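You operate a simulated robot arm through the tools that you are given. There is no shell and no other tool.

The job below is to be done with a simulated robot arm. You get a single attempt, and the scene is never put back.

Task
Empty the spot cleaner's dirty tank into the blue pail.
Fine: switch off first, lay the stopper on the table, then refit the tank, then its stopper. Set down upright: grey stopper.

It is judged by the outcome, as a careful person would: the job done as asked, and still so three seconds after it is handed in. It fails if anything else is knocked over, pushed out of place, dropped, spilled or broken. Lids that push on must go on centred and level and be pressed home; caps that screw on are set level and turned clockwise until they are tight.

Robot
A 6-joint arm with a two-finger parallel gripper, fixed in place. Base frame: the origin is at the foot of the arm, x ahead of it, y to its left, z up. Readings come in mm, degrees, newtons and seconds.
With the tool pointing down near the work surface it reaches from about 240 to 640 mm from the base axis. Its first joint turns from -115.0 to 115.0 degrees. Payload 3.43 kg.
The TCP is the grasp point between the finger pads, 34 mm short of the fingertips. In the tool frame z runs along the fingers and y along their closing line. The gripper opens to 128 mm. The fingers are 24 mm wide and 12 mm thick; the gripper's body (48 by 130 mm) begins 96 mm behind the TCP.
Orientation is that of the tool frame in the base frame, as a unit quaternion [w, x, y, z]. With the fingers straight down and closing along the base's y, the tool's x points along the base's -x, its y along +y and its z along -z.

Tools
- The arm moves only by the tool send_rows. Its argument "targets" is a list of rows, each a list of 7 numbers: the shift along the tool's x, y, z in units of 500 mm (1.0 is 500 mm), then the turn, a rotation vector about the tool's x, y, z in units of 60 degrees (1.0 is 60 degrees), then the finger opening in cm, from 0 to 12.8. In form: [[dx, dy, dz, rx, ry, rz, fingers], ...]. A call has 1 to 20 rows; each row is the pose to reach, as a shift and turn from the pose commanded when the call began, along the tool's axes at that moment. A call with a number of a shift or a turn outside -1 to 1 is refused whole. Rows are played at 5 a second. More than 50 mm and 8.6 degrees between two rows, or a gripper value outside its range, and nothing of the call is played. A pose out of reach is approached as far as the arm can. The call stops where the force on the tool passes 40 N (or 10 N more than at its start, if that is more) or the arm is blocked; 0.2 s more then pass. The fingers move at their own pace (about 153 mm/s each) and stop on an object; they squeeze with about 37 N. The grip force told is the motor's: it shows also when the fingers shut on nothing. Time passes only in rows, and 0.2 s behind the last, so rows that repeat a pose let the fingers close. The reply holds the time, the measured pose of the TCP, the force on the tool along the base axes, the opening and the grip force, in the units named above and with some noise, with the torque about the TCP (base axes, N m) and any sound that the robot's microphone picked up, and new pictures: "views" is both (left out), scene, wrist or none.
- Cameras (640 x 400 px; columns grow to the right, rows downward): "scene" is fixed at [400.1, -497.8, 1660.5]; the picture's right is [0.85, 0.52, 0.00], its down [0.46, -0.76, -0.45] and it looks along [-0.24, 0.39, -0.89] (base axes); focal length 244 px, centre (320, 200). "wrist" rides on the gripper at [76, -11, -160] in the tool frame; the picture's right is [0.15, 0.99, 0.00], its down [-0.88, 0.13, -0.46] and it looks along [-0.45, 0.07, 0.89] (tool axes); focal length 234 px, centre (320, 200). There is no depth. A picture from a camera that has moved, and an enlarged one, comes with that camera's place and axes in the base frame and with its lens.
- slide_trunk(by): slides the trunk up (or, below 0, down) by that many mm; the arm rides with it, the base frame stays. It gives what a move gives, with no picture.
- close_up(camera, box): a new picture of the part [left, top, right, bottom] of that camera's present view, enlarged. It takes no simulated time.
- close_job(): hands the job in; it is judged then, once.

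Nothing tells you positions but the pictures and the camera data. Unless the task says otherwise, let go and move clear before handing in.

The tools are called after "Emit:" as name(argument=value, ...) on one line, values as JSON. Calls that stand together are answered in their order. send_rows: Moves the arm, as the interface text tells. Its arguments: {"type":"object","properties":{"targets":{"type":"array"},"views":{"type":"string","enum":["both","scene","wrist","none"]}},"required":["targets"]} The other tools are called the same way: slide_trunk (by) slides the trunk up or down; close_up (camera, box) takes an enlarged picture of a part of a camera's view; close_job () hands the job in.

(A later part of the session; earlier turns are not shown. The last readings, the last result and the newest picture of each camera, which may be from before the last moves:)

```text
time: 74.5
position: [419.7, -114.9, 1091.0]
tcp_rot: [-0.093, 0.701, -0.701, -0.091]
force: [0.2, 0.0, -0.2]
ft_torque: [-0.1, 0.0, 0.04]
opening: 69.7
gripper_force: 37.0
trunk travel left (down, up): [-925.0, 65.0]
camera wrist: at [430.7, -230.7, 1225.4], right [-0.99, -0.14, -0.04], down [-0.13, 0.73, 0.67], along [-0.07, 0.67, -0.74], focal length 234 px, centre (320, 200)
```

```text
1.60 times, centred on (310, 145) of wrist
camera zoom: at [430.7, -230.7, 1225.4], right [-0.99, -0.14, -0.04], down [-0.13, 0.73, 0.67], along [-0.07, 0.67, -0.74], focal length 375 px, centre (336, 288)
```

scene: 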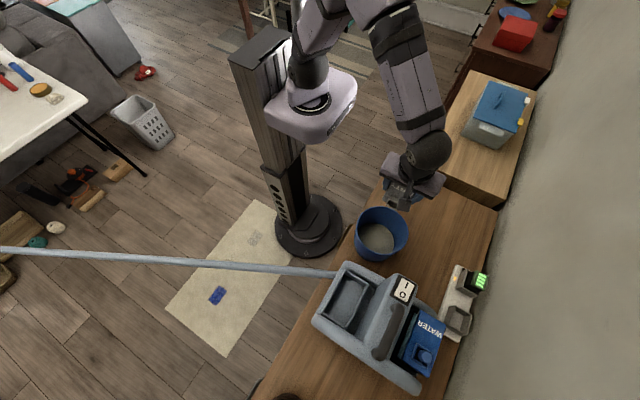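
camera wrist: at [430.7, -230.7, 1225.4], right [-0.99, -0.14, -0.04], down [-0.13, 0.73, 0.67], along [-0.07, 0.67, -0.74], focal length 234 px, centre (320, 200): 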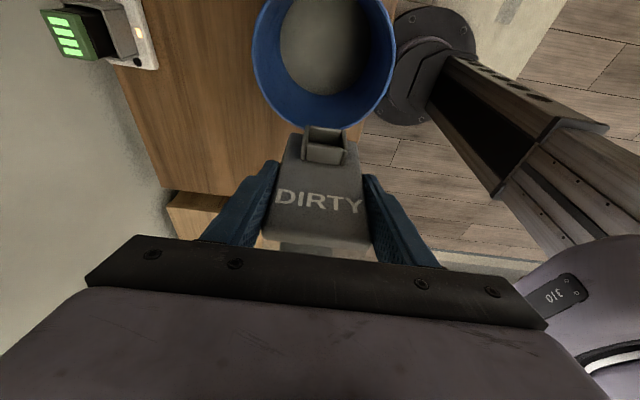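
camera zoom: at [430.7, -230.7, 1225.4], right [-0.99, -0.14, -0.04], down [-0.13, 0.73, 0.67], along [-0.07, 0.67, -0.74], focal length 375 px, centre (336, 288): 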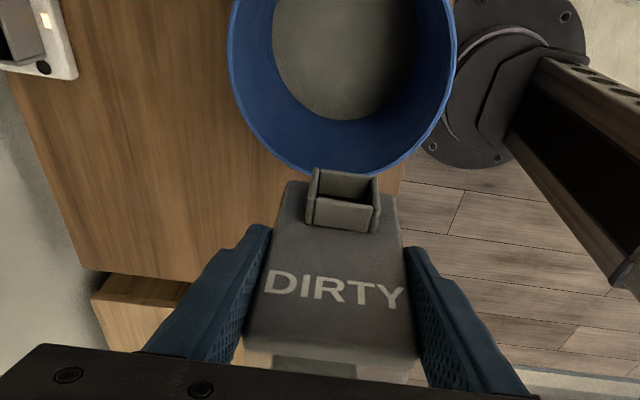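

Emit:
send_rows(targets=[[-0.0036, -0.0003, -0.0006, 0, 0.08, 0, 5.5], [-0.0072, -0.0006, -0.0012, 0, 0.16, 0, 5.5], [-0.0108, -0.001, -0.0018, 0, 0.25, 0, 5.5], [-0.0144, -0.0013, -0.0024, 0, 0.33, 0, 5.5], [-0.018, -0.0016, -0.003, 0, 0.41, 0, 5.5], [-0.0216, -0.002, -0.0036, 0, 0.5, 0, 5.5], [-0.0253, -0.0023, -0.0042, 0, 0.58, 0, 5.5], [-0.0289, -0.0026, -0.0048, 0, 0.66, 0, 5.5], [-0.0325, -0.003, -0.0054, 0, 0.75, 0, 5.5], [-0.0361, -0.0033, -0.006, 0, 0.83, 0, 5.5], [-0.0397, -0.0036, -0.0066, 0, 0.91, 0, 5.5], [-0.0433, -0.004, -0.0071, 0, 1.0, 0, 5.5]], views="none")

Emit:
send_rows(targets=[[0, 0, 0, 0, 0.08, 0, 5.5], [0, 0, 0, 0, 0.16, 0, 5.5], [0, 0, 0, 0, 0.25, 0, 5.5], [0, 0, 0, 0, 0.33, 0, 5.5], [0, 0, 0, 0, 0.41, 0, 5.5], [0, 0, 0, 0, 0.504, 0, 5.5], [0, 0, 0, 0, 0.504, 0, 5.5]], views="both")

Emit:
close_up(camera="wrist", box=[180, 120, 440, 270])

Emit:
close_up(camera="scene", box=[330, 150, 450, 270])

```text
time: 77.1
position: [422.2, -94.8, 1100.6]
tcp_rot: [0.269, 0.653, -0.653, 0.272]
force: [0.1, -0.1, -2.2]
ft_torque: [-0.01, 0.01, 0.0]
opening: 69.7
gripper_force: 36.9
trunk travel left (down, up): [-925.0, 65.0]
```

```text
time: 78.7
position: [420.1, -95.2, 1098.9]
tcp_rot: [-0.431, -0.56, 0.56, -0.433]
force: [-0.3, -0.5, -1.0]
ft_torque: [0.06, 0.01, 0.0]
opening: 70.0
gripper_force: 36.9
trunk travel left (down, up): [-925.0, 65.0]
camera wrist: at [432.7, 38.1, 1214.1], right [-0.99, -0.04, 0.14], down [-0.13, 0.67, -0.74], along [-0.07, -0.75, -0.66], focal length 234 px, centre (320, 200)
```

scene: 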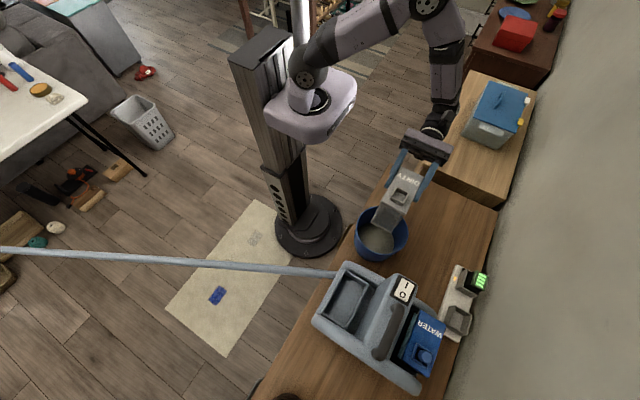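
wrist: 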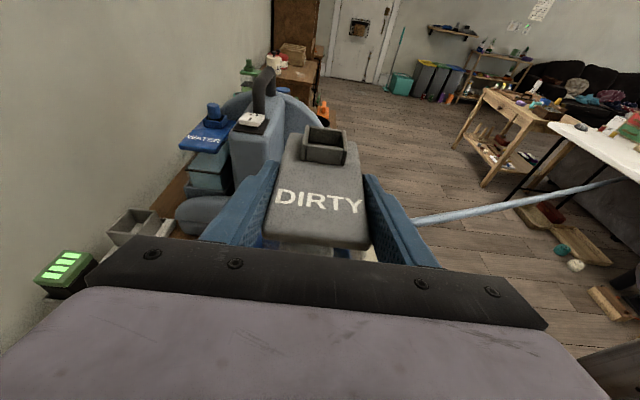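

```text
2.46 times, centred on (310, 195) of wrist
camera zoom: at [432.7, 38.1, 1214.1], right [-0.99, -0.04, 0.14], down [-0.13, 0.67, -0.74], along [-0.07, -0.75, -0.66], focal length 576 px, centre (345, 212)
```

zoom: 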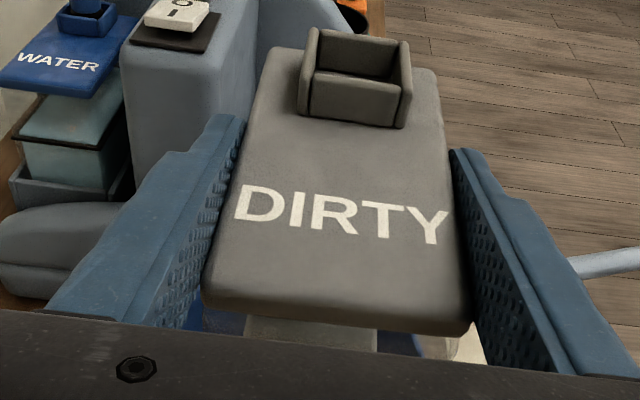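

```text
3.33 times, centred on (390, 210) of scene
camera zoom: at [400.1, -497.8, 1660.5], right [0.85, 0.52, 0.0], down [0.46, -0.76, -0.45], along [-0.24, 0.39, -0.89], focal length 814 px, centre (87, 167)
```

zoom: 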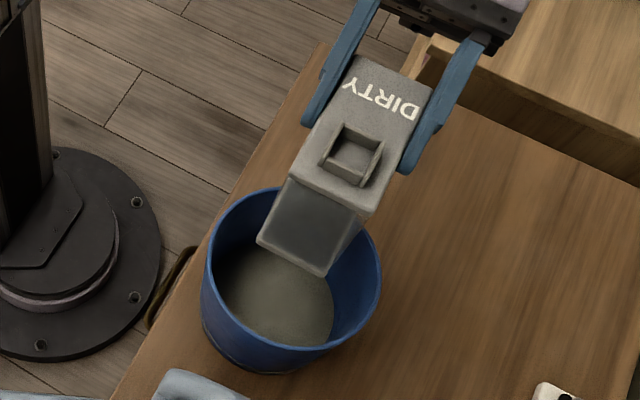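

The tank is upright again with no slip in the grip, the liquid is in the pail, and the table looks dry. I'll carry the tank back above its bay.

Emit:
send_rows(targets=[[0.0047, -0.0005, 0.0185, 0, 0, 0, 5.5], [0.0142, -0.0016, 0.0554, 0, 0, 0, 5.5], [0.0237, -0.0027, 0.0923, 0, 0, 0, 5.5], [0.0332, -0.0038, 0.1292, 0, 0, 0, 5.5], [0.0426, -0.0049, 0.1661, 0, 0, 0, 5.5], [0.0521, -0.0059, 0.203, 0, 0, 0, 5.5], [0.0616, -0.007, 0.2399, 0, 0, 0, 5.5], [0.071, -0.0081, 0.2768, 0, 0, 0, 5.5], [0.0805, -0.0092, 0.3137, 0, 0, 0, 5.5], [0.09, -0.0103, 0.3506, 0, 0, 0, 5.5], [0.0995, -0.0113, 0.3875, 0, 0, 0, 5.5], [0.1089, -0.0124, 0.4244, 0, 0, 0, 5.5], [0.1184, -0.0135, 0.4613, 0, 0, 0, 5.5], [0.1279, -0.0146, 0.4982, 0, 0, 0, 5.5], [0.1374, -0.0157, 0.5351, 0, 0, 0, 5.5], [0.1421, -0.0162, 0.5536, 0, 0, 0, 5.5], [0.1421, -0.0162, 0.5536, 0, 0, 0, 5.5]], views="both")

Emit:
send_rows(targets=[[0, 0, 0, 0, 0, 0, 5.5]], views="none")

Emit:
send_rows(targets=[[0, 0, 0, 0, 0, 0, 5.5]], views="none")

Emit:
close_up(camera="scene", box=[310, 220, 430, 340])

```text
time: 82.3
position: [431.3, -382.0, 1097.6]
tcp_rot: [0.43, 0.561, -0.561, 0.431]
force: [0.6, -0.4, -0.7]
ft_torque: [0.02, 0.02, -0.03]
opening: 69.9
gripper_force: 37.1
trunk travel left (down, up): [-925.0, 65.0]
camera wrist: at [442.1, -247.6, 1212.2], right [-0.99, -0.04, 0.14], down [-0.13, 0.67, -0.73], along [-0.07, -0.74, -0.66], focal length 234 px, centre (320, 200)
```

scene: 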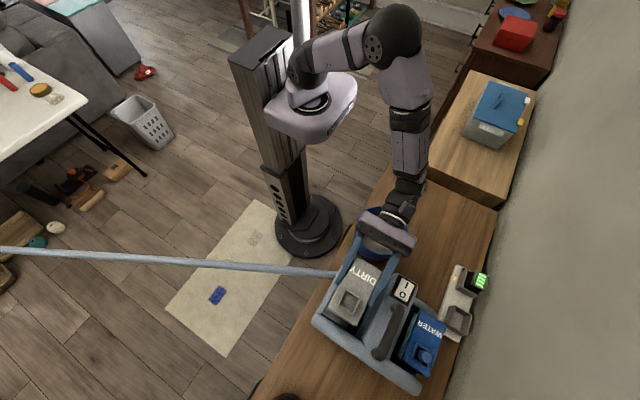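
wrist: 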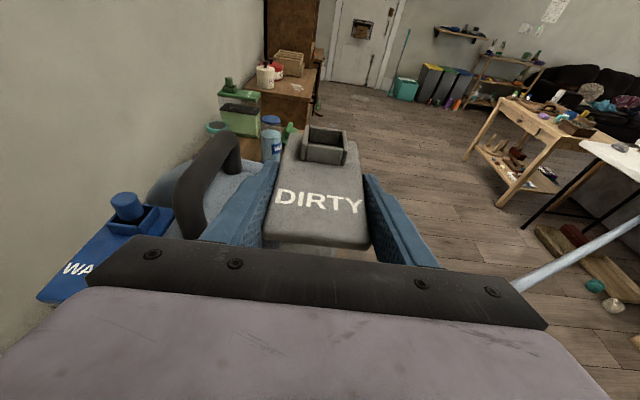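

```text
time: 82.7
position: [430.9, -382.1, 1097.6]
tcp_rot: [-0.431, -0.56, 0.561, -0.431]
force: [0.5, 0.5, -0.4]
ft_torque: [0.03, 0.0, 0.02]
opening: 70.0
gripper_force: 37.1
trunk travel left (down, up): [-925.0, 65.0]
```

```text
time: 83.1
position: [431.6, -380.4, 1098.2]
tcp_rot: [-0.431, -0.56, 0.561, -0.431]
force: [0.9, -0.6, -0.9]
ft_torque: [0.0, -0.01, -0.01]
opening: 69.9
gripper_force: 37.0
trunk travel left (down, up): [-925.0, 65.0]
```

```text
3.33 times, centred on (370, 280) of scene
camera zoom: at [400.1, -497.8, 1660.5], right [0.85, 0.52, 0.0], down [0.46, -0.76, -0.45], along [-0.24, 0.39, -0.89], focal length 814 px, centre (153, -67)
```

zoom: 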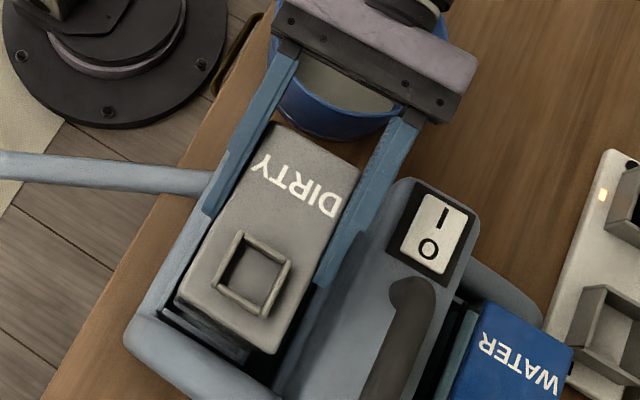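

Compared with the grasp readings I'm about 1 mm off in x and y. I'll correct that and lower the tank to just above the fence for a check.

Emit:
send_rows(targets=[[-0.022, 0.001, 0.0045, 0, 0, 0, 5.5], [-0.044, 0.0022, 0.0102, 0, 0, 0, 5.5], [-0.066, 0.0022, 0.016, 0, 0, 0, 5.5], [-0.088, 0.0022, 0.0217, 0, 0, 0, 5.5], [-0.11, 0.0022, 0.0275, 0, 0, 0, 5.5], [-0.132, 0.0022, 0.0333, 0, 0, 0, 5.5], [-0.132, 0.0022, 0.0333, 0, 0, 0, 5.5]], views="both")

Emit:
close_up(camera="scene", box=[310, 240, 410, 340])

Emit:
send_rows(targets=[[0, 0, 0, 0, 0, 0, 5.5]], views="none")

```text
time: 84.7
position: [431.4, -381.3, 1028.7]
tcp_rot: [-0.431, -0.56, 0.561, -0.431]
force: [-0.1, 0.5, -2.0]
ft_torque: [0.03, 0.0, -0.02]
opening: 69.9
gripper_force: 36.9
trunk travel left (down, up): [-925.0, 65.0]
camera wrist: at [440.9, -247.2, 1144.1], right [-0.99, -0.04, 0.14], down [-0.13, 0.67, -0.73], along [-0.07, -0.74, -0.66], focal length 234 px, centre (320, 200)
```

scene: 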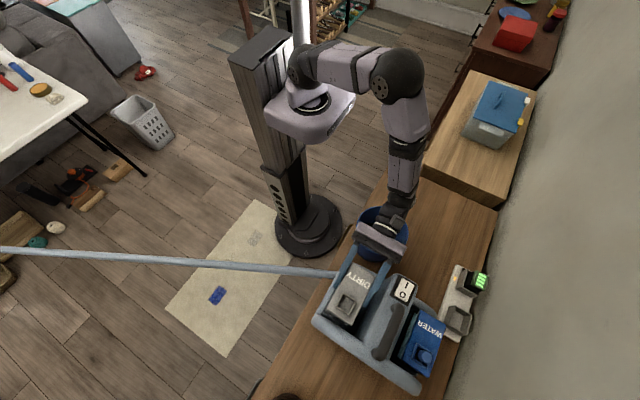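
wrist: 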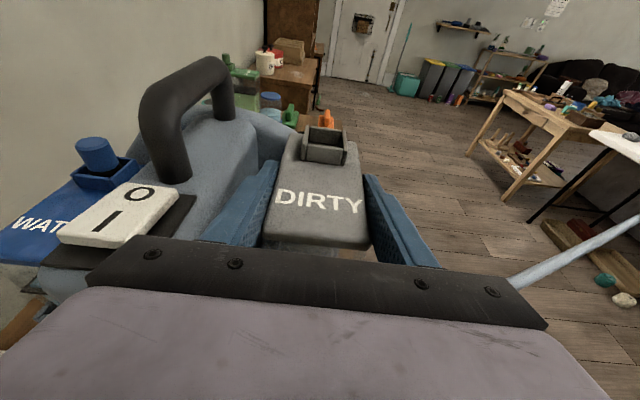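

```text
4.00 times, centred on (360, 290) of scene
camera zoom: at [400.1, -497.8, 1660.5], right [0.85, 0.52, 0.0], down [0.46, -0.76, -0.45], along [-0.24, 0.39, -0.89], focal length 976 px, centre (160, -160)
```

zoom: 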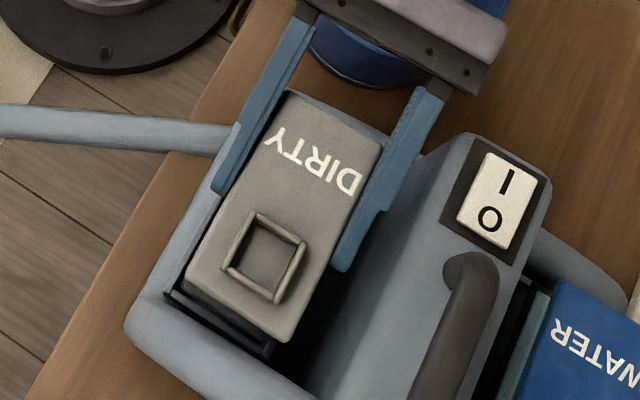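

```text
time: 85.1
position: [430.0, -381.2, 1030.3]
tcp_rot: [-0.431, -0.56, 0.561, -0.431]
force: [-0.4, 0.7, -1.3]
ft_torque: [0.02, 0.0, -0.01]
opening: 69.8
gripper_force: 36.9
trunk travel left (down, up): [-925.0, 65.0]
```

Everything is aligned. I'll lower the tank into the bay in small steps, watching the force.

Emit:
send_rows(targets=[[-0.0077, 0, 0.002, 0, 0, 0, 5.5], [-0.0155, 0, 0.0041, 0, 0, 0, 5.5], [-0.0232, 0, 0.0061, 0, 0, 0, 5.5], [-0.031, 0, 0.0082, 0, 0, 0, 5.5], [-0.0387, 0, 0.0102, 0, 0, 0, 5.5]], views="none")

```text
time: 86.3
position: [429.0, -381.1, 1010.8]
tcp_rot: [-0.431, -0.56, 0.561, -0.431]
force: [-0.1, 0.0, -0.9]
ft_torque: [0.02, -0.03, -0.01]
opening: 69.8
gripper_force: 37.2
trunk travel left (down, up): [-925.0, 65.0]
```

Emit:
send_rows(targets=[[-0.0077, 0, 0.002, 0, 0, 0, 5.5], [-0.0155, 0, 0.0041, 0, 0, 0, 5.5], [-0.0232, 0, 0.0061, 0, 0, 0, 5.5], [-0.031, 0, 0.0082, 0, 0, 0, 5.5], [-0.0387, 0, 0.0102, 0, 0, 0, 5.5]], views="none")

Emit:
send_rows(targets=[[-0.0077, 0, 0.002, 0, 0, 0, 5.5], [-0.0155, 0, 0.0041, 0, 0, 0, 5.5], [-0.0232, 0, 0.0061, 0, 0, 0, 5.5], [-0.031, 0, 0.0082, 0, 0, 0, 5.5]], views="none")

```text
time: 87.5
position: [429.4, -379.9, 988.1]
tcp_rot: [-0.43, -0.56, 0.561, -0.431]
force: [0.1, 0.6, -1.6]
ft_torque: [0.0, 0.02, 0.03]
opening: 70.0
gripper_force: 36.6
trunk travel left (down, up): [-925.0, 65.0]
```

```text
time: 88.5
position: [429.1, -379.1, 972.6]
tcp_rot: [-0.431, -0.56, 0.561, -0.431]
force: [-0.3, 0.1, -1.5]
ft_torque: [0.03, 0.02, 0.0]
opening: 69.6
gripper_force: 37.0
trunk travel left (down, up): [-925.0, 65.0]
```

Emit:
send_rows(targets=[[-0.0039, 0, 0.001, 0, 0, 0, 5.5], [-0.0077, 0, 0.002, 0, 0, 0, 5.5], [-0.0116, 0, 0.0031, 0, 0, 0, 5.5]], views="both")

Emit:
close_up(camera="scene", box=[310, 240, 410, 340])

```text
time: 89.3
position: [428.6, -379.6, 966.8]
tcp_rot: [-0.43, -0.56, 0.561, -0.431]
force: [-0.8, 0.2, -1.0]
ft_torque: [0.0, 0.0, -0.02]
opening: 69.8
gripper_force: 37.1
trunk travel left (down, up): [-925.0, 65.0]
camera wrist: at [440.0, -246.5, 1081.3], right [-0.99, -0.04, 0.14], down [-0.13, 0.67, -0.73], along [-0.07, -0.74, -0.66], focal length 234 px, centre (320, 200)
```

scene: 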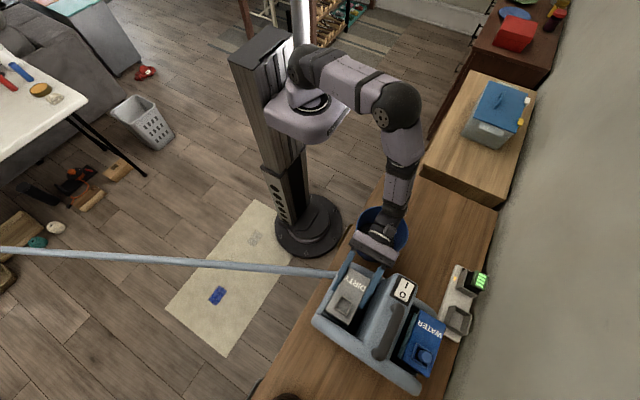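
wrist: 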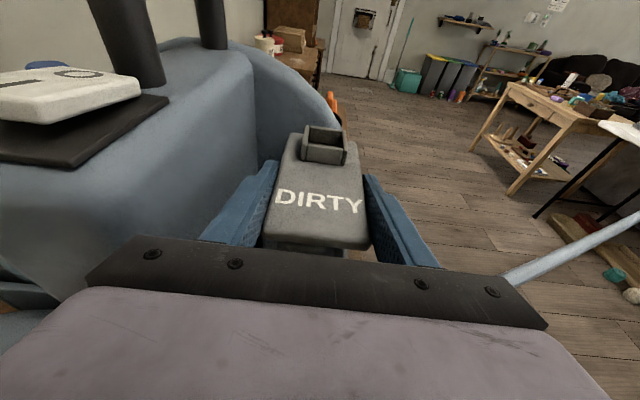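

```text
4.00 times, centred on (360, 290) of scene
camera zoom: at [400.1, -497.8, 1660.5], right [0.85, 0.52, 0.0], down [0.46, -0.76, -0.45], along [-0.24, 0.39, -0.89], focal length 976 px, centre (160, -160)
```

zoom: 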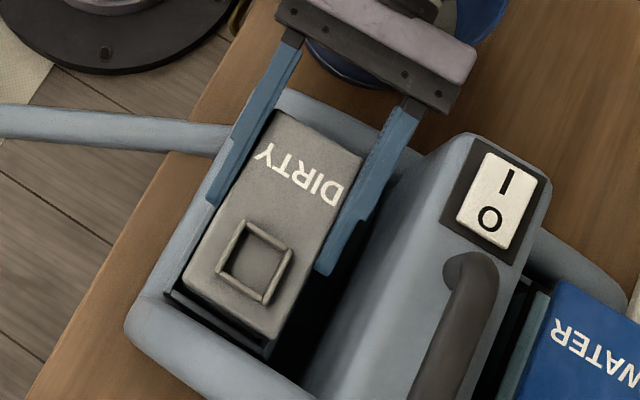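

Emit:
send_rows(targets=[[-0.0019, 0, 0.0005, 0, 0, 0, 5.5], [-0.0039, 0, 0.001, 0, 0, 0, 5.5], [-0.0058, 0, 0.0015, 0, 0, 0, 5.5], [-0.0058, 0, 0.0015, 0, 0, 0, 5.5]], views="wrist")

```text
time: 90.3
position: [428.3, -379.7, 965.2]
tcp_rot: [-0.432, -0.559, 0.561, -0.432]
force: [-1.0, -0.1, 8.5]
ft_torque: [0.58, 0.46, 0.01]
opening: 69.9
gripper_force: 36.9
trunk travel left (down, up): [-925.0, 65.0]
camera wrist: at [439.9, -246.2, 1079.3], right [-0.99, -0.04, 0.14], down [-0.13, 0.66, -0.74], along [-0.07, -0.75, -0.66], focal length 234 px, centre (320, 200)
```

wrist: 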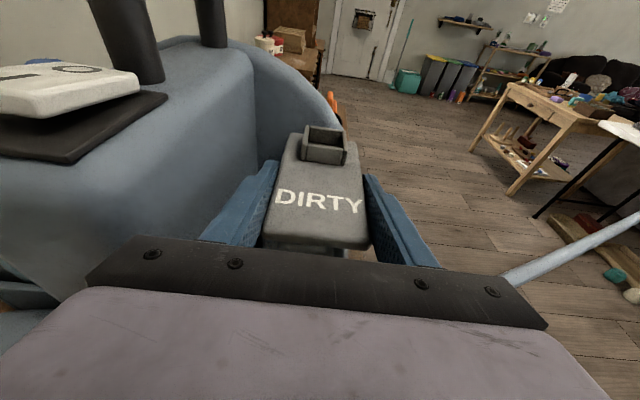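

The tank touches down within half a millimetre of its original height, but I'm about 1 mm off toward -x and +y. I'll lift slightly, correct, and set it down again.

Emit:
send_rows(targets=[[0.0029, 0, -0.0008, 0, 0, 0, 5.5], [0.0048, -0.0011, -0.0006, 0, 0, 0, 5.5], [0.0052, -0.0022, 0.0001, 0, 0, 0, 5.5], [0.0052, -0.0022, 0.0001, 0, 0, 0, 5.5]], views="wrist")

Emit:
send_rows(targets=[[-0.0019, 0, 0.0005, 0, 0, 0, 5.5], [-0.0039, 0, 0.001, 0, 0, 0, 5.5], [-0.0039, 0, 0.001, 0, 0, 0, 5.5]], views="wrist")

```text
time: 91.3
position: [429.9, -381.4, 965.6]
tcp_rot: [0.43, 0.561, -0.561, 0.431]
force: [-1.3, -0.6, -1.5]
ft_torque: [0.01, 0.02, 0.02]
opening: 69.7
gripper_force: 37.1
trunk travel left (down, up): [-925.0, 65.0]
camera wrist: at [440.8, -247.8, 1080.6], right [-0.99, -0.04, 0.14], down [-0.13, 0.67, -0.73], along [-0.07, -0.74, -0.66], focal length 234 px, centre (320, 200)
```

wrist: 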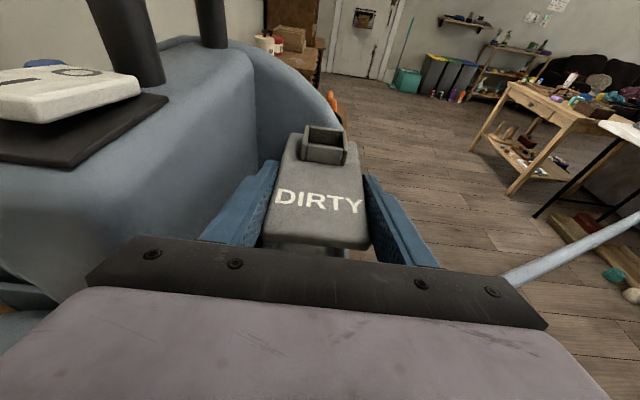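

```text
time: 92.1
position: [429.7, -381.0, 965.6]
tcp_rot: [-0.431, -0.559, 0.56, -0.433]
force: [-0.1, 0.2, 8.8]
ft_torque: [0.62, 0.46, 0.0]
opening: 69.9
gripper_force: 36.7
trunk travel left (down, up): [-925.0, 65.0]
camera wrist: at [440.7, -247.1, 1079.3], right [-0.99, -0.04, 0.14], down [-0.13, 0.66, -0.74], along [-0.07, -0.75, -0.66], focal length 234 px, centre (320, 200)
```

wrist: 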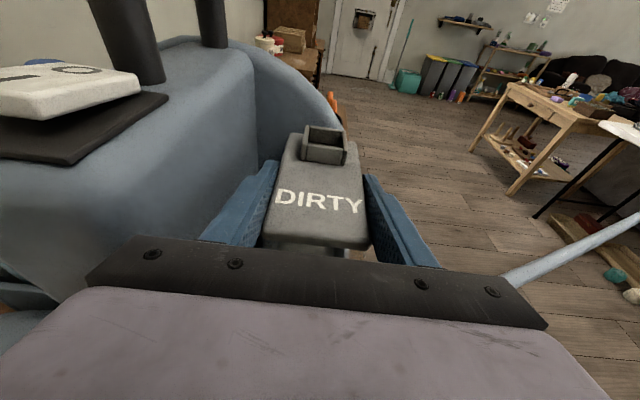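

It rests on the bay floor at the same height as before. I'll relieve the load slightly, then open the fingers so the tank settles.

Emit:
send_rows(targets=[[0.001, 0, -0.0003, 0, 0, 0, 5.5], [0.0014, 0, -0.0004, 0, 0, 0, 5.5], [0.0014, 0, -0.0004, 0, 0, 0, 5.5]], views="none")

Emit:
send_rows(targets=[[0, 0, 0, 0, 0, 0, 7.1], [0, 0, 0, 0, 0, 0, 7.4], [0, 0, 0, 0, 0, 0, 7.8], [0, 0, 0, 0, 0, 0, 8.4], [0, 0, 0, 0, 0, 0, 8.6], [0, 0, 0, 0, 0, 0, 8.6]], views="both")

Emit:
close_up(camera="wrist", box=[180, 120, 440, 270])

Emit:
close_up(camera="scene", box=[310, 240, 410, 340])

```text
time: 92.9
position: [429.8, -381.4, 965.1]
tcp_rot: [-0.431, -0.56, 0.561, -0.431]
force: [-1.1, -2.0, 2.2]
ft_torque: [-0.39, 0.22, -0.02]
opening: 69.9
gripper_force: 37.3
trunk travel left (down, up): [-925.0, 65.0]
```

```text
time: 94.3
position: [430.7, -381.4, 964.5]
tcp_rot: [-0.431, -0.56, 0.561, -0.431]
force: [0.6, 0.8, 0.6]
ft_torque: [-0.01, 0.01, -0.01]
opening: 86.1
gripper_force: 0.1
trunk travel left (down, up): [-925.0, 65.0]
camera wrist: at [441.4, -247.7, 1079.6], right [-0.99, -0.04, 0.14], down [-0.13, 0.67, -0.73], along [-0.07, -0.74, -0.66], focal length 234 px, centre (320, 200)
```

scene: 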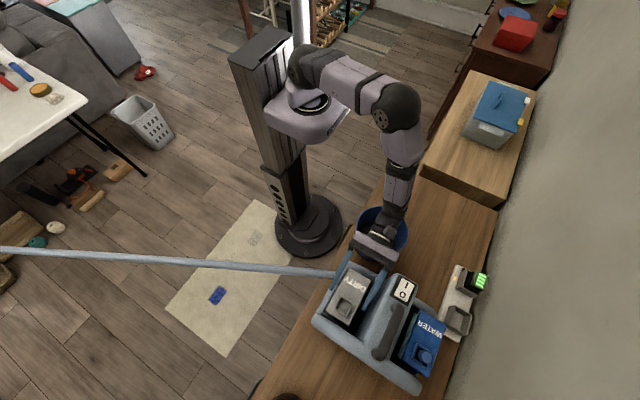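
wrist: 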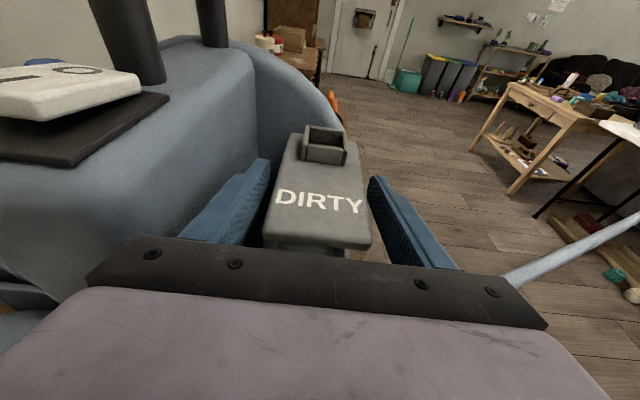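

```text
2.46 times, centred on (310, 195) of wrist
camera zoom: at [441.4, -247.7, 1079.6], right [-0.99, -0.04, 0.14], down [-0.13, 0.67, -0.73], along [-0.07, -0.74, -0.66], focal length 576 px, centre (345, 212)
```

zoom: 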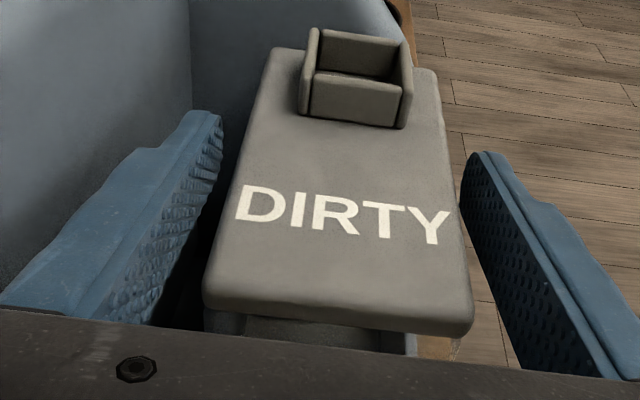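

```text
4.00 times, centred on (360, 290) of scene
camera zoom: at [400.1, -497.8, 1660.5], right [0.85, 0.52, 0.0], down [0.46, -0.76, -0.45], along [-0.24, 0.39, -0.89], focal length 976 px, centre (160, -160)
```

zoom: 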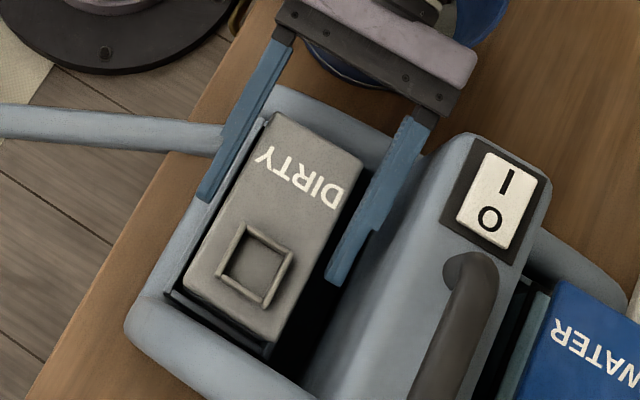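

The tank is seated just where it was originally. I'll raise the fingers straight up clear of the lid, then swing back to pointing down on the way to the stopper.

Emit:
send_rows(targets=[[0.02, 0, -0.0053, 0, 0, 0, 8.6], [0.06, 0, -0.0158, 0, 0, 0, 8.6], [0.12, 0, -0.0317, 0, 0, 0, 8.6], [0.19, 0, -0.0502, 0, 0, 0, 8.6], [0.26, 0, -0.0687, 0, 0, 0, 8.6], [0.33, 0, -0.0872, 0, 0, 0, 8.6]], views="none")

Emit:
send_rows(targets=[[0, 0, 0, 0, -0.13, 0, 8.6], [0, 0, 0, 0, -0.26, 0, 8.6], [0, 0, 0, 0, -0.39, 0, 8.6], [0, 0, 0, 0, -0.52, 0, 8.6], [0, 0, 0, 0, -0.65, 0, 8.6], [0, 0, 0, 0, -0.78, 0, 8.6], [0, 0, 0, 0, -0.91, 0, 8.6], [0, 0, 0, 0, -1.0, 0, 8.6]], views="none")

Emit:
send_rows(targets=[[0, 0, 0, 0, -0.125, 0, 8.6], [0, 0, 0, 0, -0.253, 0, 8.6], [0, 0, 0, 0, -0.253, 0, 8.6]], views="both")

```text
time: 95.7
position: [430.0, -380.0, 1135.0]
tcp_rot: [-0.431, -0.56, 0.561, -0.432]
force: [-0.2, -0.1, -0.3]
ft_torque: [0.01, 0.01, -0.03]
opening: 85.6
gripper_force: 0.2
trunk travel left (down, up): [-925.0, 65.0]
```

```text
time: 97.5
position: [431.2, -382.4, 1134.9]
tcp_rot: [0.091, 0.701, -0.701, 0.093]
force: [-0.1, 0.6, 0.2]
ft_torque: [-0.03, 0.0, 0.02]
opening: 85.6
gripper_force: 0.2
trunk travel left (down, up): [-925.0, 65.0]
```

```text
time: 98.3
position: [431.0, -381.1, 1135.3]
tcp_rot: [0.001, -0.707, 0.707, 0.0]
force: [-0.3, -0.7, -0.7]
ft_torque: [-0.03, 0.03, 0.04]
opening: 86.0
gripper_force: 0.0
trunk travel left (down, up): [-925.0, 65.0]
camera wrist: at [441.3, -458.5, 1296.1], right [-0.99, -0.15, 0.0], down [-0.13, 0.88, 0.46], along [-0.07, 0.45, -0.89], focal length 234 px, centre (320, 200)
```

scene: 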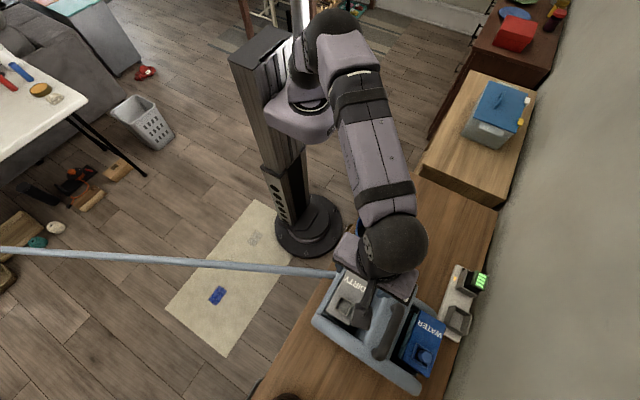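
wrist: 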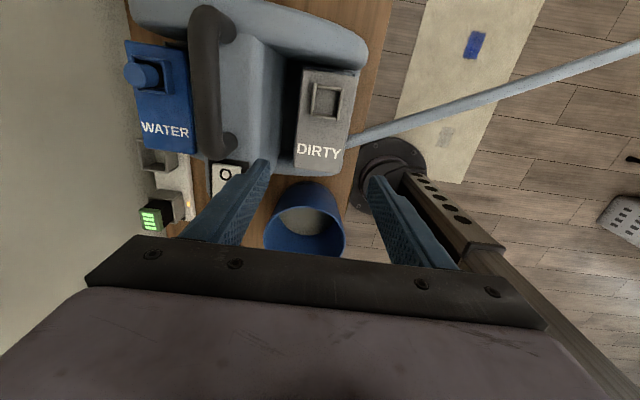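

Emit:
close_up(camera="wrist", box=[285, 60, 365, 180])

Emit:
close_up(camera="wrist", box=[240, 150, 380, 270])

```text
3.33 times, centred on (325, 120) of wrist
camera zoom: at [441.3, -458.5, 1296.1], right [-0.99, -0.15, 0.0], down [-0.13, 0.88, 0.46], along [-0.07, 0.45, -0.89], focal length 781 px, centre (303, 467)
```

zoom: 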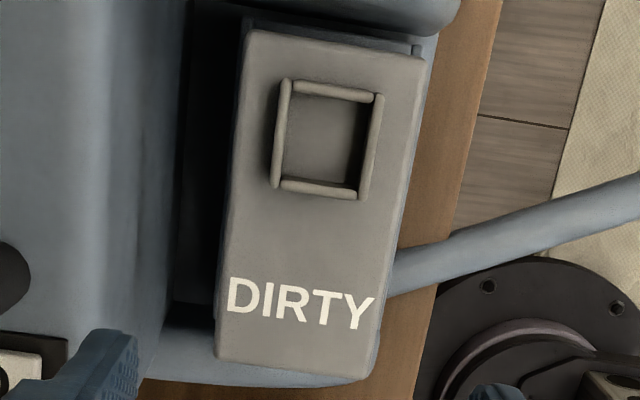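

```text
3.33 times, centred on (310, 210) of wrist
camera zoom: at [441.3, -458.5, 1296.1], right [-0.99, -0.15, 0.0], down [-0.13, 0.88, 0.46], along [-0.07, 0.45, -0.89], focal length 781 px, centre (353, 167)
```

zoom: 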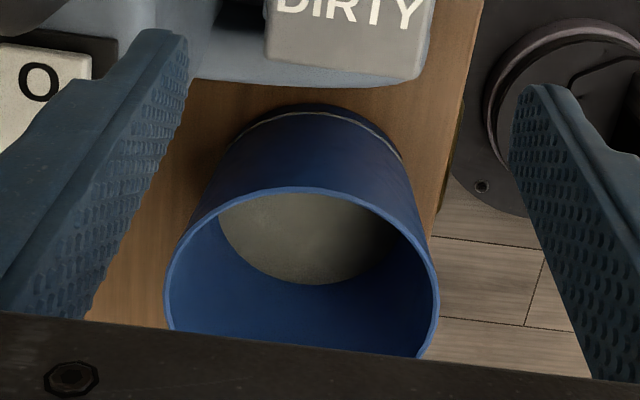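

Now to the stopper: I'll move over it near (450, 58) with the tool pointing down.

Emit:
send_rows(targets=[[-0.08, -0.0035, 0, 0, 0, 0, 7], [-0.16, -0.007, 0, 0, 0, 0, 6], [-0.24, -0.0105, 0, 0, 0, 0, 6], [-0.32, -0.014, 0, 0, 0, 0, 6], [-0.4, -0.0175, 0, 0, 0, 0, 6], [-0.48, -0.021, 0, 0, 0, 0, 6], [-0.56, -0.0245, 0, 0, 0, 0, 6], [-0.64, -0.028, 0, 0, 0, 0, 6], [-0.72, -0.0315, 0, 0, 0, 0, 6], [-0.8, -0.035, 0, 0, 0, 0, 6], [-0.879, -0.038, 0, 0, 0, 0, 6]], views="none")

Emit:
send_rows(targets=[[0, 0, 0.08, 0, 0, 0, 6], [0, 0, 0.16, 0, 0, 0, 6], [0, 0, 0.24, 0, 0, 0, 6], [0, 0, 0.32, 0, 0, 0, 6], [0, 0, 0.4, 0, 0, 0, 6], [0, 0, 0.48, 0, 0, 0, 6]], views="both")

Emit:
close_up(camera="wrist", box=[250, 100, 390, 230])

```text
time: 100.7
position: [449.9, 58.0, 1135.1]
tcp_rot: [0.0, -0.707, 0.707, 0.0]
force: [-0.1, -0.4, -0.6]
ft_torque: [-0.01, 0.0, 0.03]
opening: 59.8
gripper_force: 0.0
trunk travel left (down, up): [-925.0, 65.0]
```

```text
time: 102.1
position: [451.3, 58.0, 894.6]
tcp_rot: [0.002, -0.707, 0.707, 0.0]
force: [-0.5, -0.1, -0.5]
ft_torque: [0.02, 0.02, 0.01]
opening: 60.1
gripper_force: 0.0
trunk travel left (down, up): [-925.0, 65.0]
camera wrist: at [462.5, -18.9, 1054.7], right [-0.99, -0.15, 0.0], down [-0.13, 0.88, 0.46], along [-0.07, 0.45, -0.89], focal length 234 px, centre (320, 200)
```

scene: 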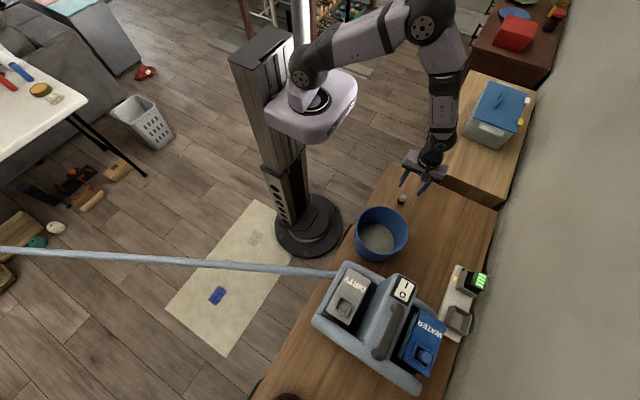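
wrist: 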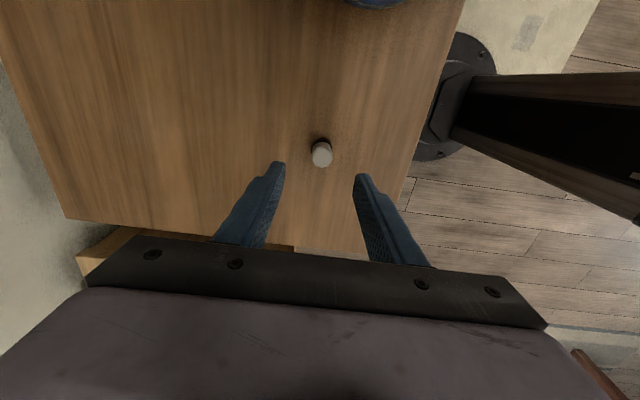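

```text
3.08 times, centred on (320, 165) of wrist
camera zoom: at [462.5, -18.9, 1054.7], right [-0.99, -0.15, 0.0], down [-0.13, 0.88, 0.46], along [-0.07, 0.45, -0.89], focal length 720 px, centre (320, 308)
```

zoom: 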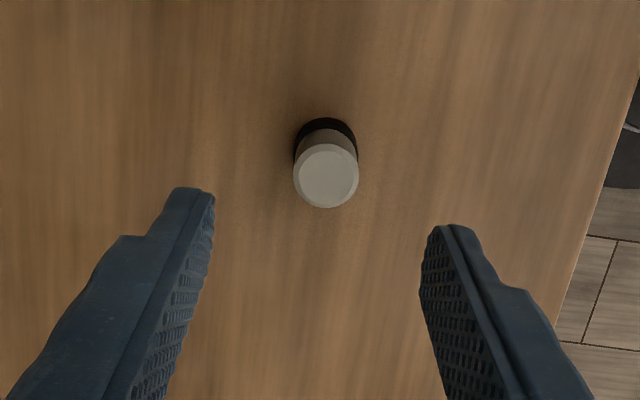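

The stopper is still upright; it sits about 3 mm toward -x of the tool axis. I'll correct that, descend to the earlier grip height and close.

Emit:
send_rows(targets=[[0, 0.003, 0.04, 0, 0, 0, 6], [0, 0.0058, 0.08, 0, 0, 0, 6], [0, 0.0058, 0.12, 0, 0, 0, 6], [0, 0.0058, 0.145, 0, 0, 0, 6], [0, 0.0058, 0.159, 0, 0, 0, 6], [0, 0.0058, 0.159, 0, 0, 0, 6]], views="wrist")

Emit:
close_up(camera="wrist", box=[250, 110, 390, 230])

```text
time: 103.5
position: [446.4, 58.0, 815.7]
tcp_rot: [0.001, -0.707, 0.708, 0.0]
force: [0.1, 0.1, 0.0]
ft_torque: [0.01, 0.02, 0.03]
opening: 60.0
gripper_force: 0.1
trunk travel left (down, up): [-925.0, 65.0]
camera wrist: at [457.7, -18.6, 976.1], right [-0.99, -0.15, 0.0], down [-0.13, 0.88, 0.46], along [-0.07, 0.45, -0.89], focal length 234 px, centre (320, 200)
```

wrist: 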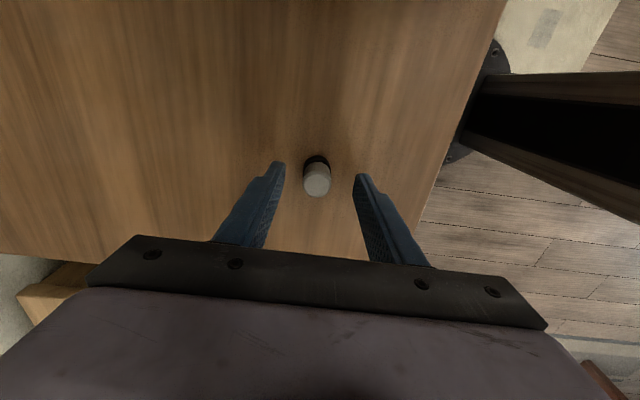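

```text
3.33 times, centred on (320, 170) of wrist
camera zoom: at [457.7, -18.6, 976.1], right [-0.99, -0.15, 0.0], down [-0.13, 0.88, 0.46], along [-0.07, 0.45, -0.89], focal length 781 px, centre (320, 300)
```

zoom: 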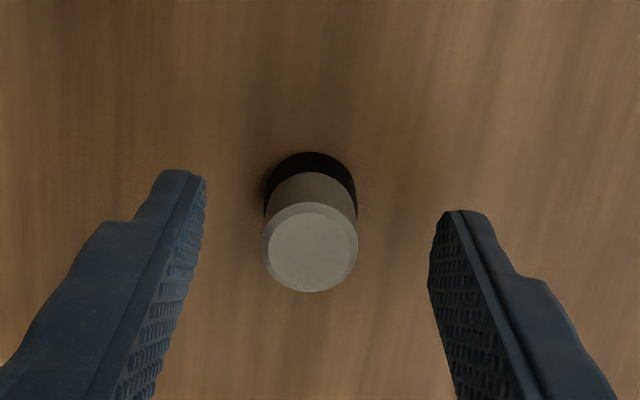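

Emit:
send_rows(targets=[[0, -0.002, 0, 0, 0, 0, 6], [0, -0.0036, 0, 0, 0, 0, 6], [0, -0.0036, 0, 0, 0, 0, 6]], views="wrist")

Emit:
close_up(camera="wrist", box=[250, 110, 390, 230])

```text
time: 104.3
position: [448.2, 55.8, 817.1]
tcp_rot: [-0.001, 0.708, -0.707, 0.0]
force: [0.0, -0.2, -0.2]
ft_torque: [0.01, 0.0, 0.01]
opening: 60.1
gripper_force: 0.0
trunk travel left (down, up): [-925.0, 65.0]
camera wrist: at [459.0, -19.2, 976.4], right [-0.99, -0.15, 0.0], down [-0.13, 0.88, 0.46], along [-0.07, 0.45, -0.89], focal length 234 px, centre (320, 200)
```

wrist: 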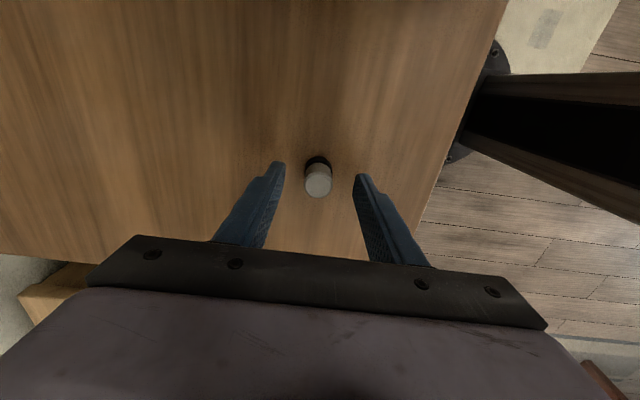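

```text
3.33 times, centred on (320, 170) of wrist
camera zoom: at [459.0, -19.2, 976.4], right [-0.99, -0.15, 0.0], down [-0.13, 0.88, 0.46], along [-0.07, 0.45, -0.89], focal length 781 px, centre (320, 300)
```

zoom: 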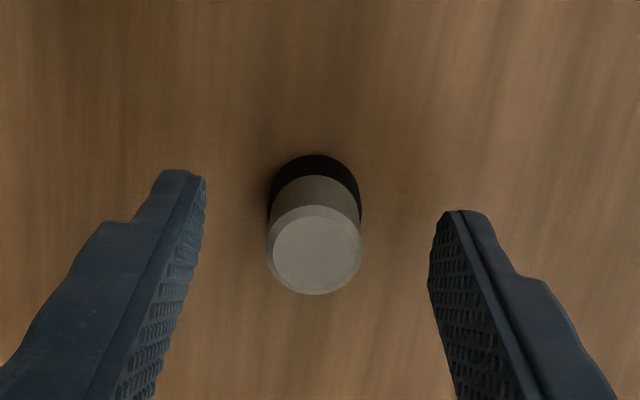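

Emit:
send_rows(targets=[[0, 0, 0, 0, 0, 0, 4.5], [0, 0, 0, 0, 0, 0, 3.4], [0, 0, 0, 0, 0, 0, 2.7], [0, 0, 0, 0, 0, 0, 2], [0, 0, 0, 0, 0, 0, 2]], views="wrist")

Emit:
close_up(camera="wrist", box=[250, 110, 390, 230])

```text
time: 105.5
position: [448.1, 58.1, 816.5]
tcp_rot: [0.002, -0.707, 0.707, 0.001]
force: [0.0, -0.2, -0.6]
ft_torque: [0.0, 0.02, 0.01]
opening: 22.5
gripper_force: 37.0
trunk travel left (down, up): [-925.0, 65.0]
camera wrist: at [459.0, -19.2, 976.3], right [-0.99, -0.15, 0.0], down [-0.13, 0.88, 0.46], along [-0.07, 0.45, -0.89], focal length 234 px, centre (320, 200)
```

wrist: 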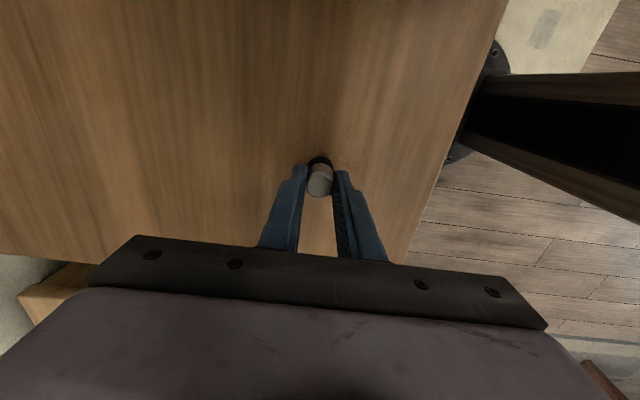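

```text
3.33 times, centred on (320, 170) of wrist
camera zoom: at [459.0, -19.2, 976.3], right [-0.99, -0.15, 0.0], down [-0.13, 0.88, 0.46], along [-0.07, 0.45, -0.89], focal length 781 px, centre (320, 300)
```

zoom: 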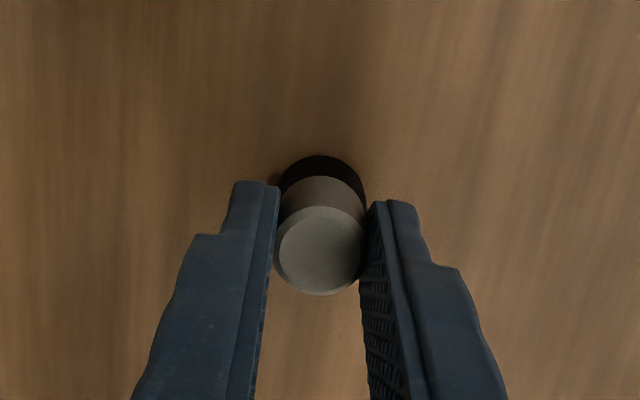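

The stopper is gripped (22.5 mm opening, 37 N). I'll lift it and carry it back over the tank mouth.

Emit:
send_rows(targets=[[0, 0, -0.03, 0, 0, 0, 2], [0, 0, -0.09, 0, 0, 0, 2], [0, 0, -0.18, 0, 0, 0, 2], [0, 0, -0.27, 0, 0, 0, 2], [0, 0, -0.36, 0, 0, 0, 2], [0, 0, -0.45, 0, 0, 0, 2], [0, 0, -0.54, 0, 0, 0, 2], [0, 0, -0.62, 0, 0, 0, 2]], views="scene")

Emit:
send_rows(targets=[[0.08, 0.003, 0, 0, 0, 0, 2], [0.17, 0.0065, 0, 0, 0, 0, 2], [0.26, 0.01, 0, 0, 0, 0, 2], [0.35, 0.0135, 0, 0, 0, 0, 2], [0.44, 0.017, 0, 0, 0, 0, 2], [0.53, 0.02, 0, 0, 0, 0, 2], [0.62, 0.0235, 0, 0, 0, 0, 2], [0.71, 0.027, 0, 0, 0, 0, 2], [0.8, 0.0305, 0, 0, 0, 0, 2], [0.89, 0.034, 0, 0, 0, 0, 2], [0.979, 0.0372, 0, 0, 0, 0, 2], [0.979, 0.0372, 0, 0, 0, 0, 2]], views="both")

Emit:
close_up(camera="wrist", box=[260, 80, 380, 220])

```text
time: 107.3
position: [446.6, 58.3, 1127.5]
tcp_rot: [0.0, -0.707, 0.707, 0.0]
force: [-0.4, 0.6, -0.4]
ft_torque: [0.0, -0.03, 0.0]
opening: 22.9
gripper_force: 37.2
trunk travel left (down, up): [-925.0, 65.0]
```

scene: 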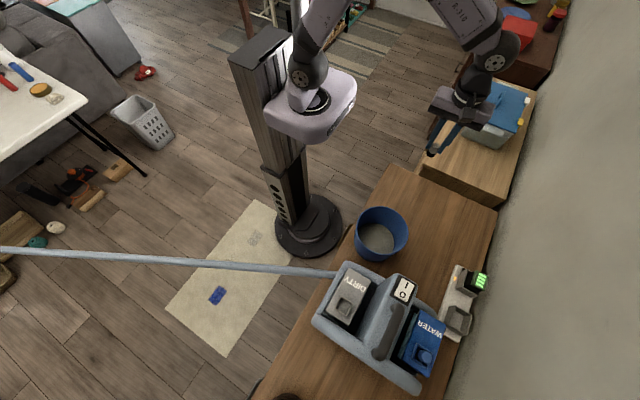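

```text
time: 109.9
position: [428.7, -429.5, 1125.8]
tcp_rot: [0.001, -0.707, 0.707, -0.001]
force: [-0.3, -0.1, -0.2]
ft_torque: [-0.01, -0.01, -0.04]
opening: 22.7
gripper_force: 37.3
trunk travel left (down, up): [-925.0, 65.0]
camera wrist: at [439.9, -507.0, 1285.6], right [-0.99, -0.15, 0.0], down [-0.13, 0.88, 0.46], along [-0.07, 0.45, -0.89], focal length 234 px, centre (320, 200)
```

scene: 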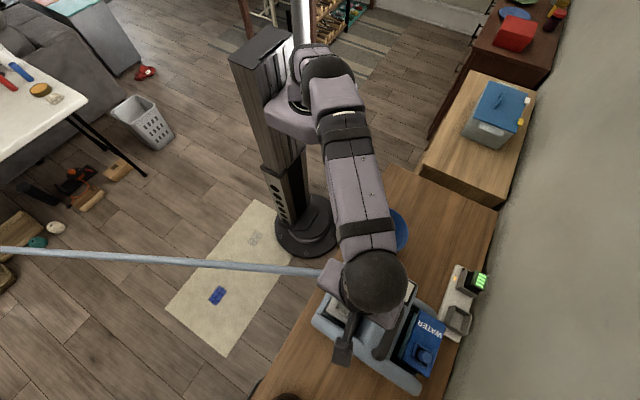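
wrist: 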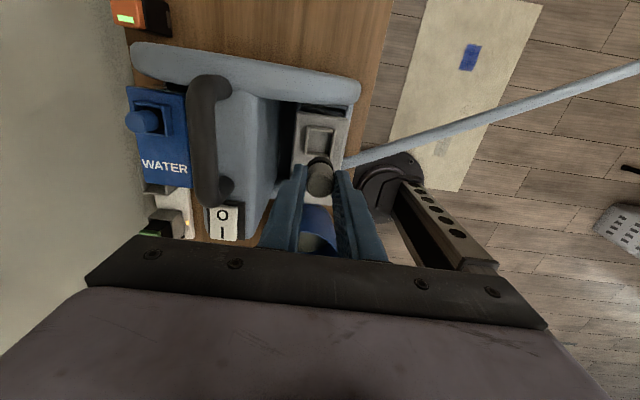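

```text
2.86 times, centred on (320, 150) of wrist
camera zoom: at [439.9, -507.0, 1285.6], right [-0.99, -0.15, 0.0], down [-0.13, 0.88, 0.46], along [-0.07, 0.45, -0.89], focal length 669 px, centre (320, 343)
```

zoom: 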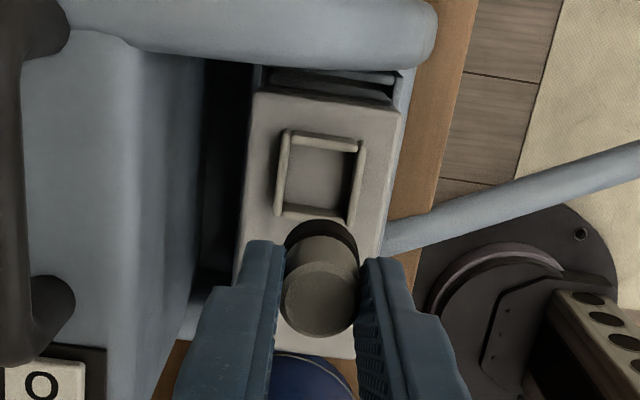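

Emit:
close_up(camera="wrist", box=[295, 115, 345, 165])

Emit:
close_up(camera="wrist", box=[290, 140, 350, 210])

```text
8.00 times, centred on (320, 140) of wrist
camera zoom: at [439.9, -507.0, 1285.6], right [-0.99, -0.15, 0.0], down [-0.13, 0.88, 0.46], along [-0.07, 0.45, -0.89], focal length 1873 px, centre (320, 680)
```

zoom: 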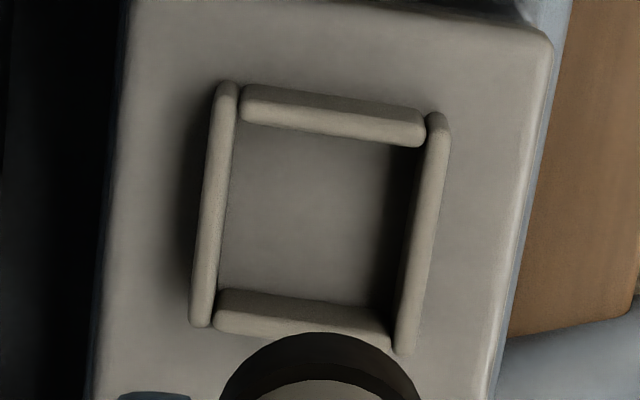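

```text
5.71 times, centred on (320, 175) of wrist
camera zoom: at [439.9, -507.0, 1285.6], right [-0.99, -0.15, 0.0], down [-0.13, 0.88, 0.46], along [-0.07, 0.45, -0.89], focal length 1338 px, centre (320, 343)
```

zoom: 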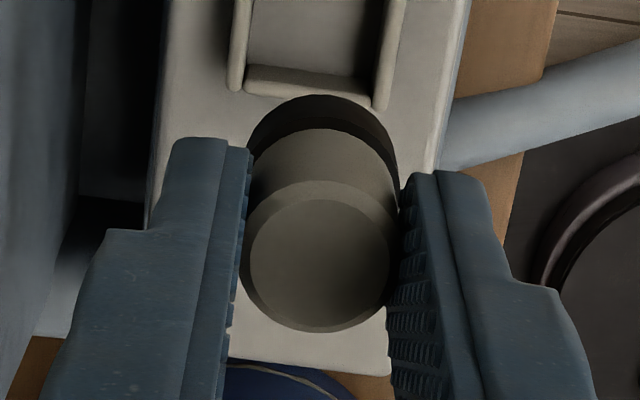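

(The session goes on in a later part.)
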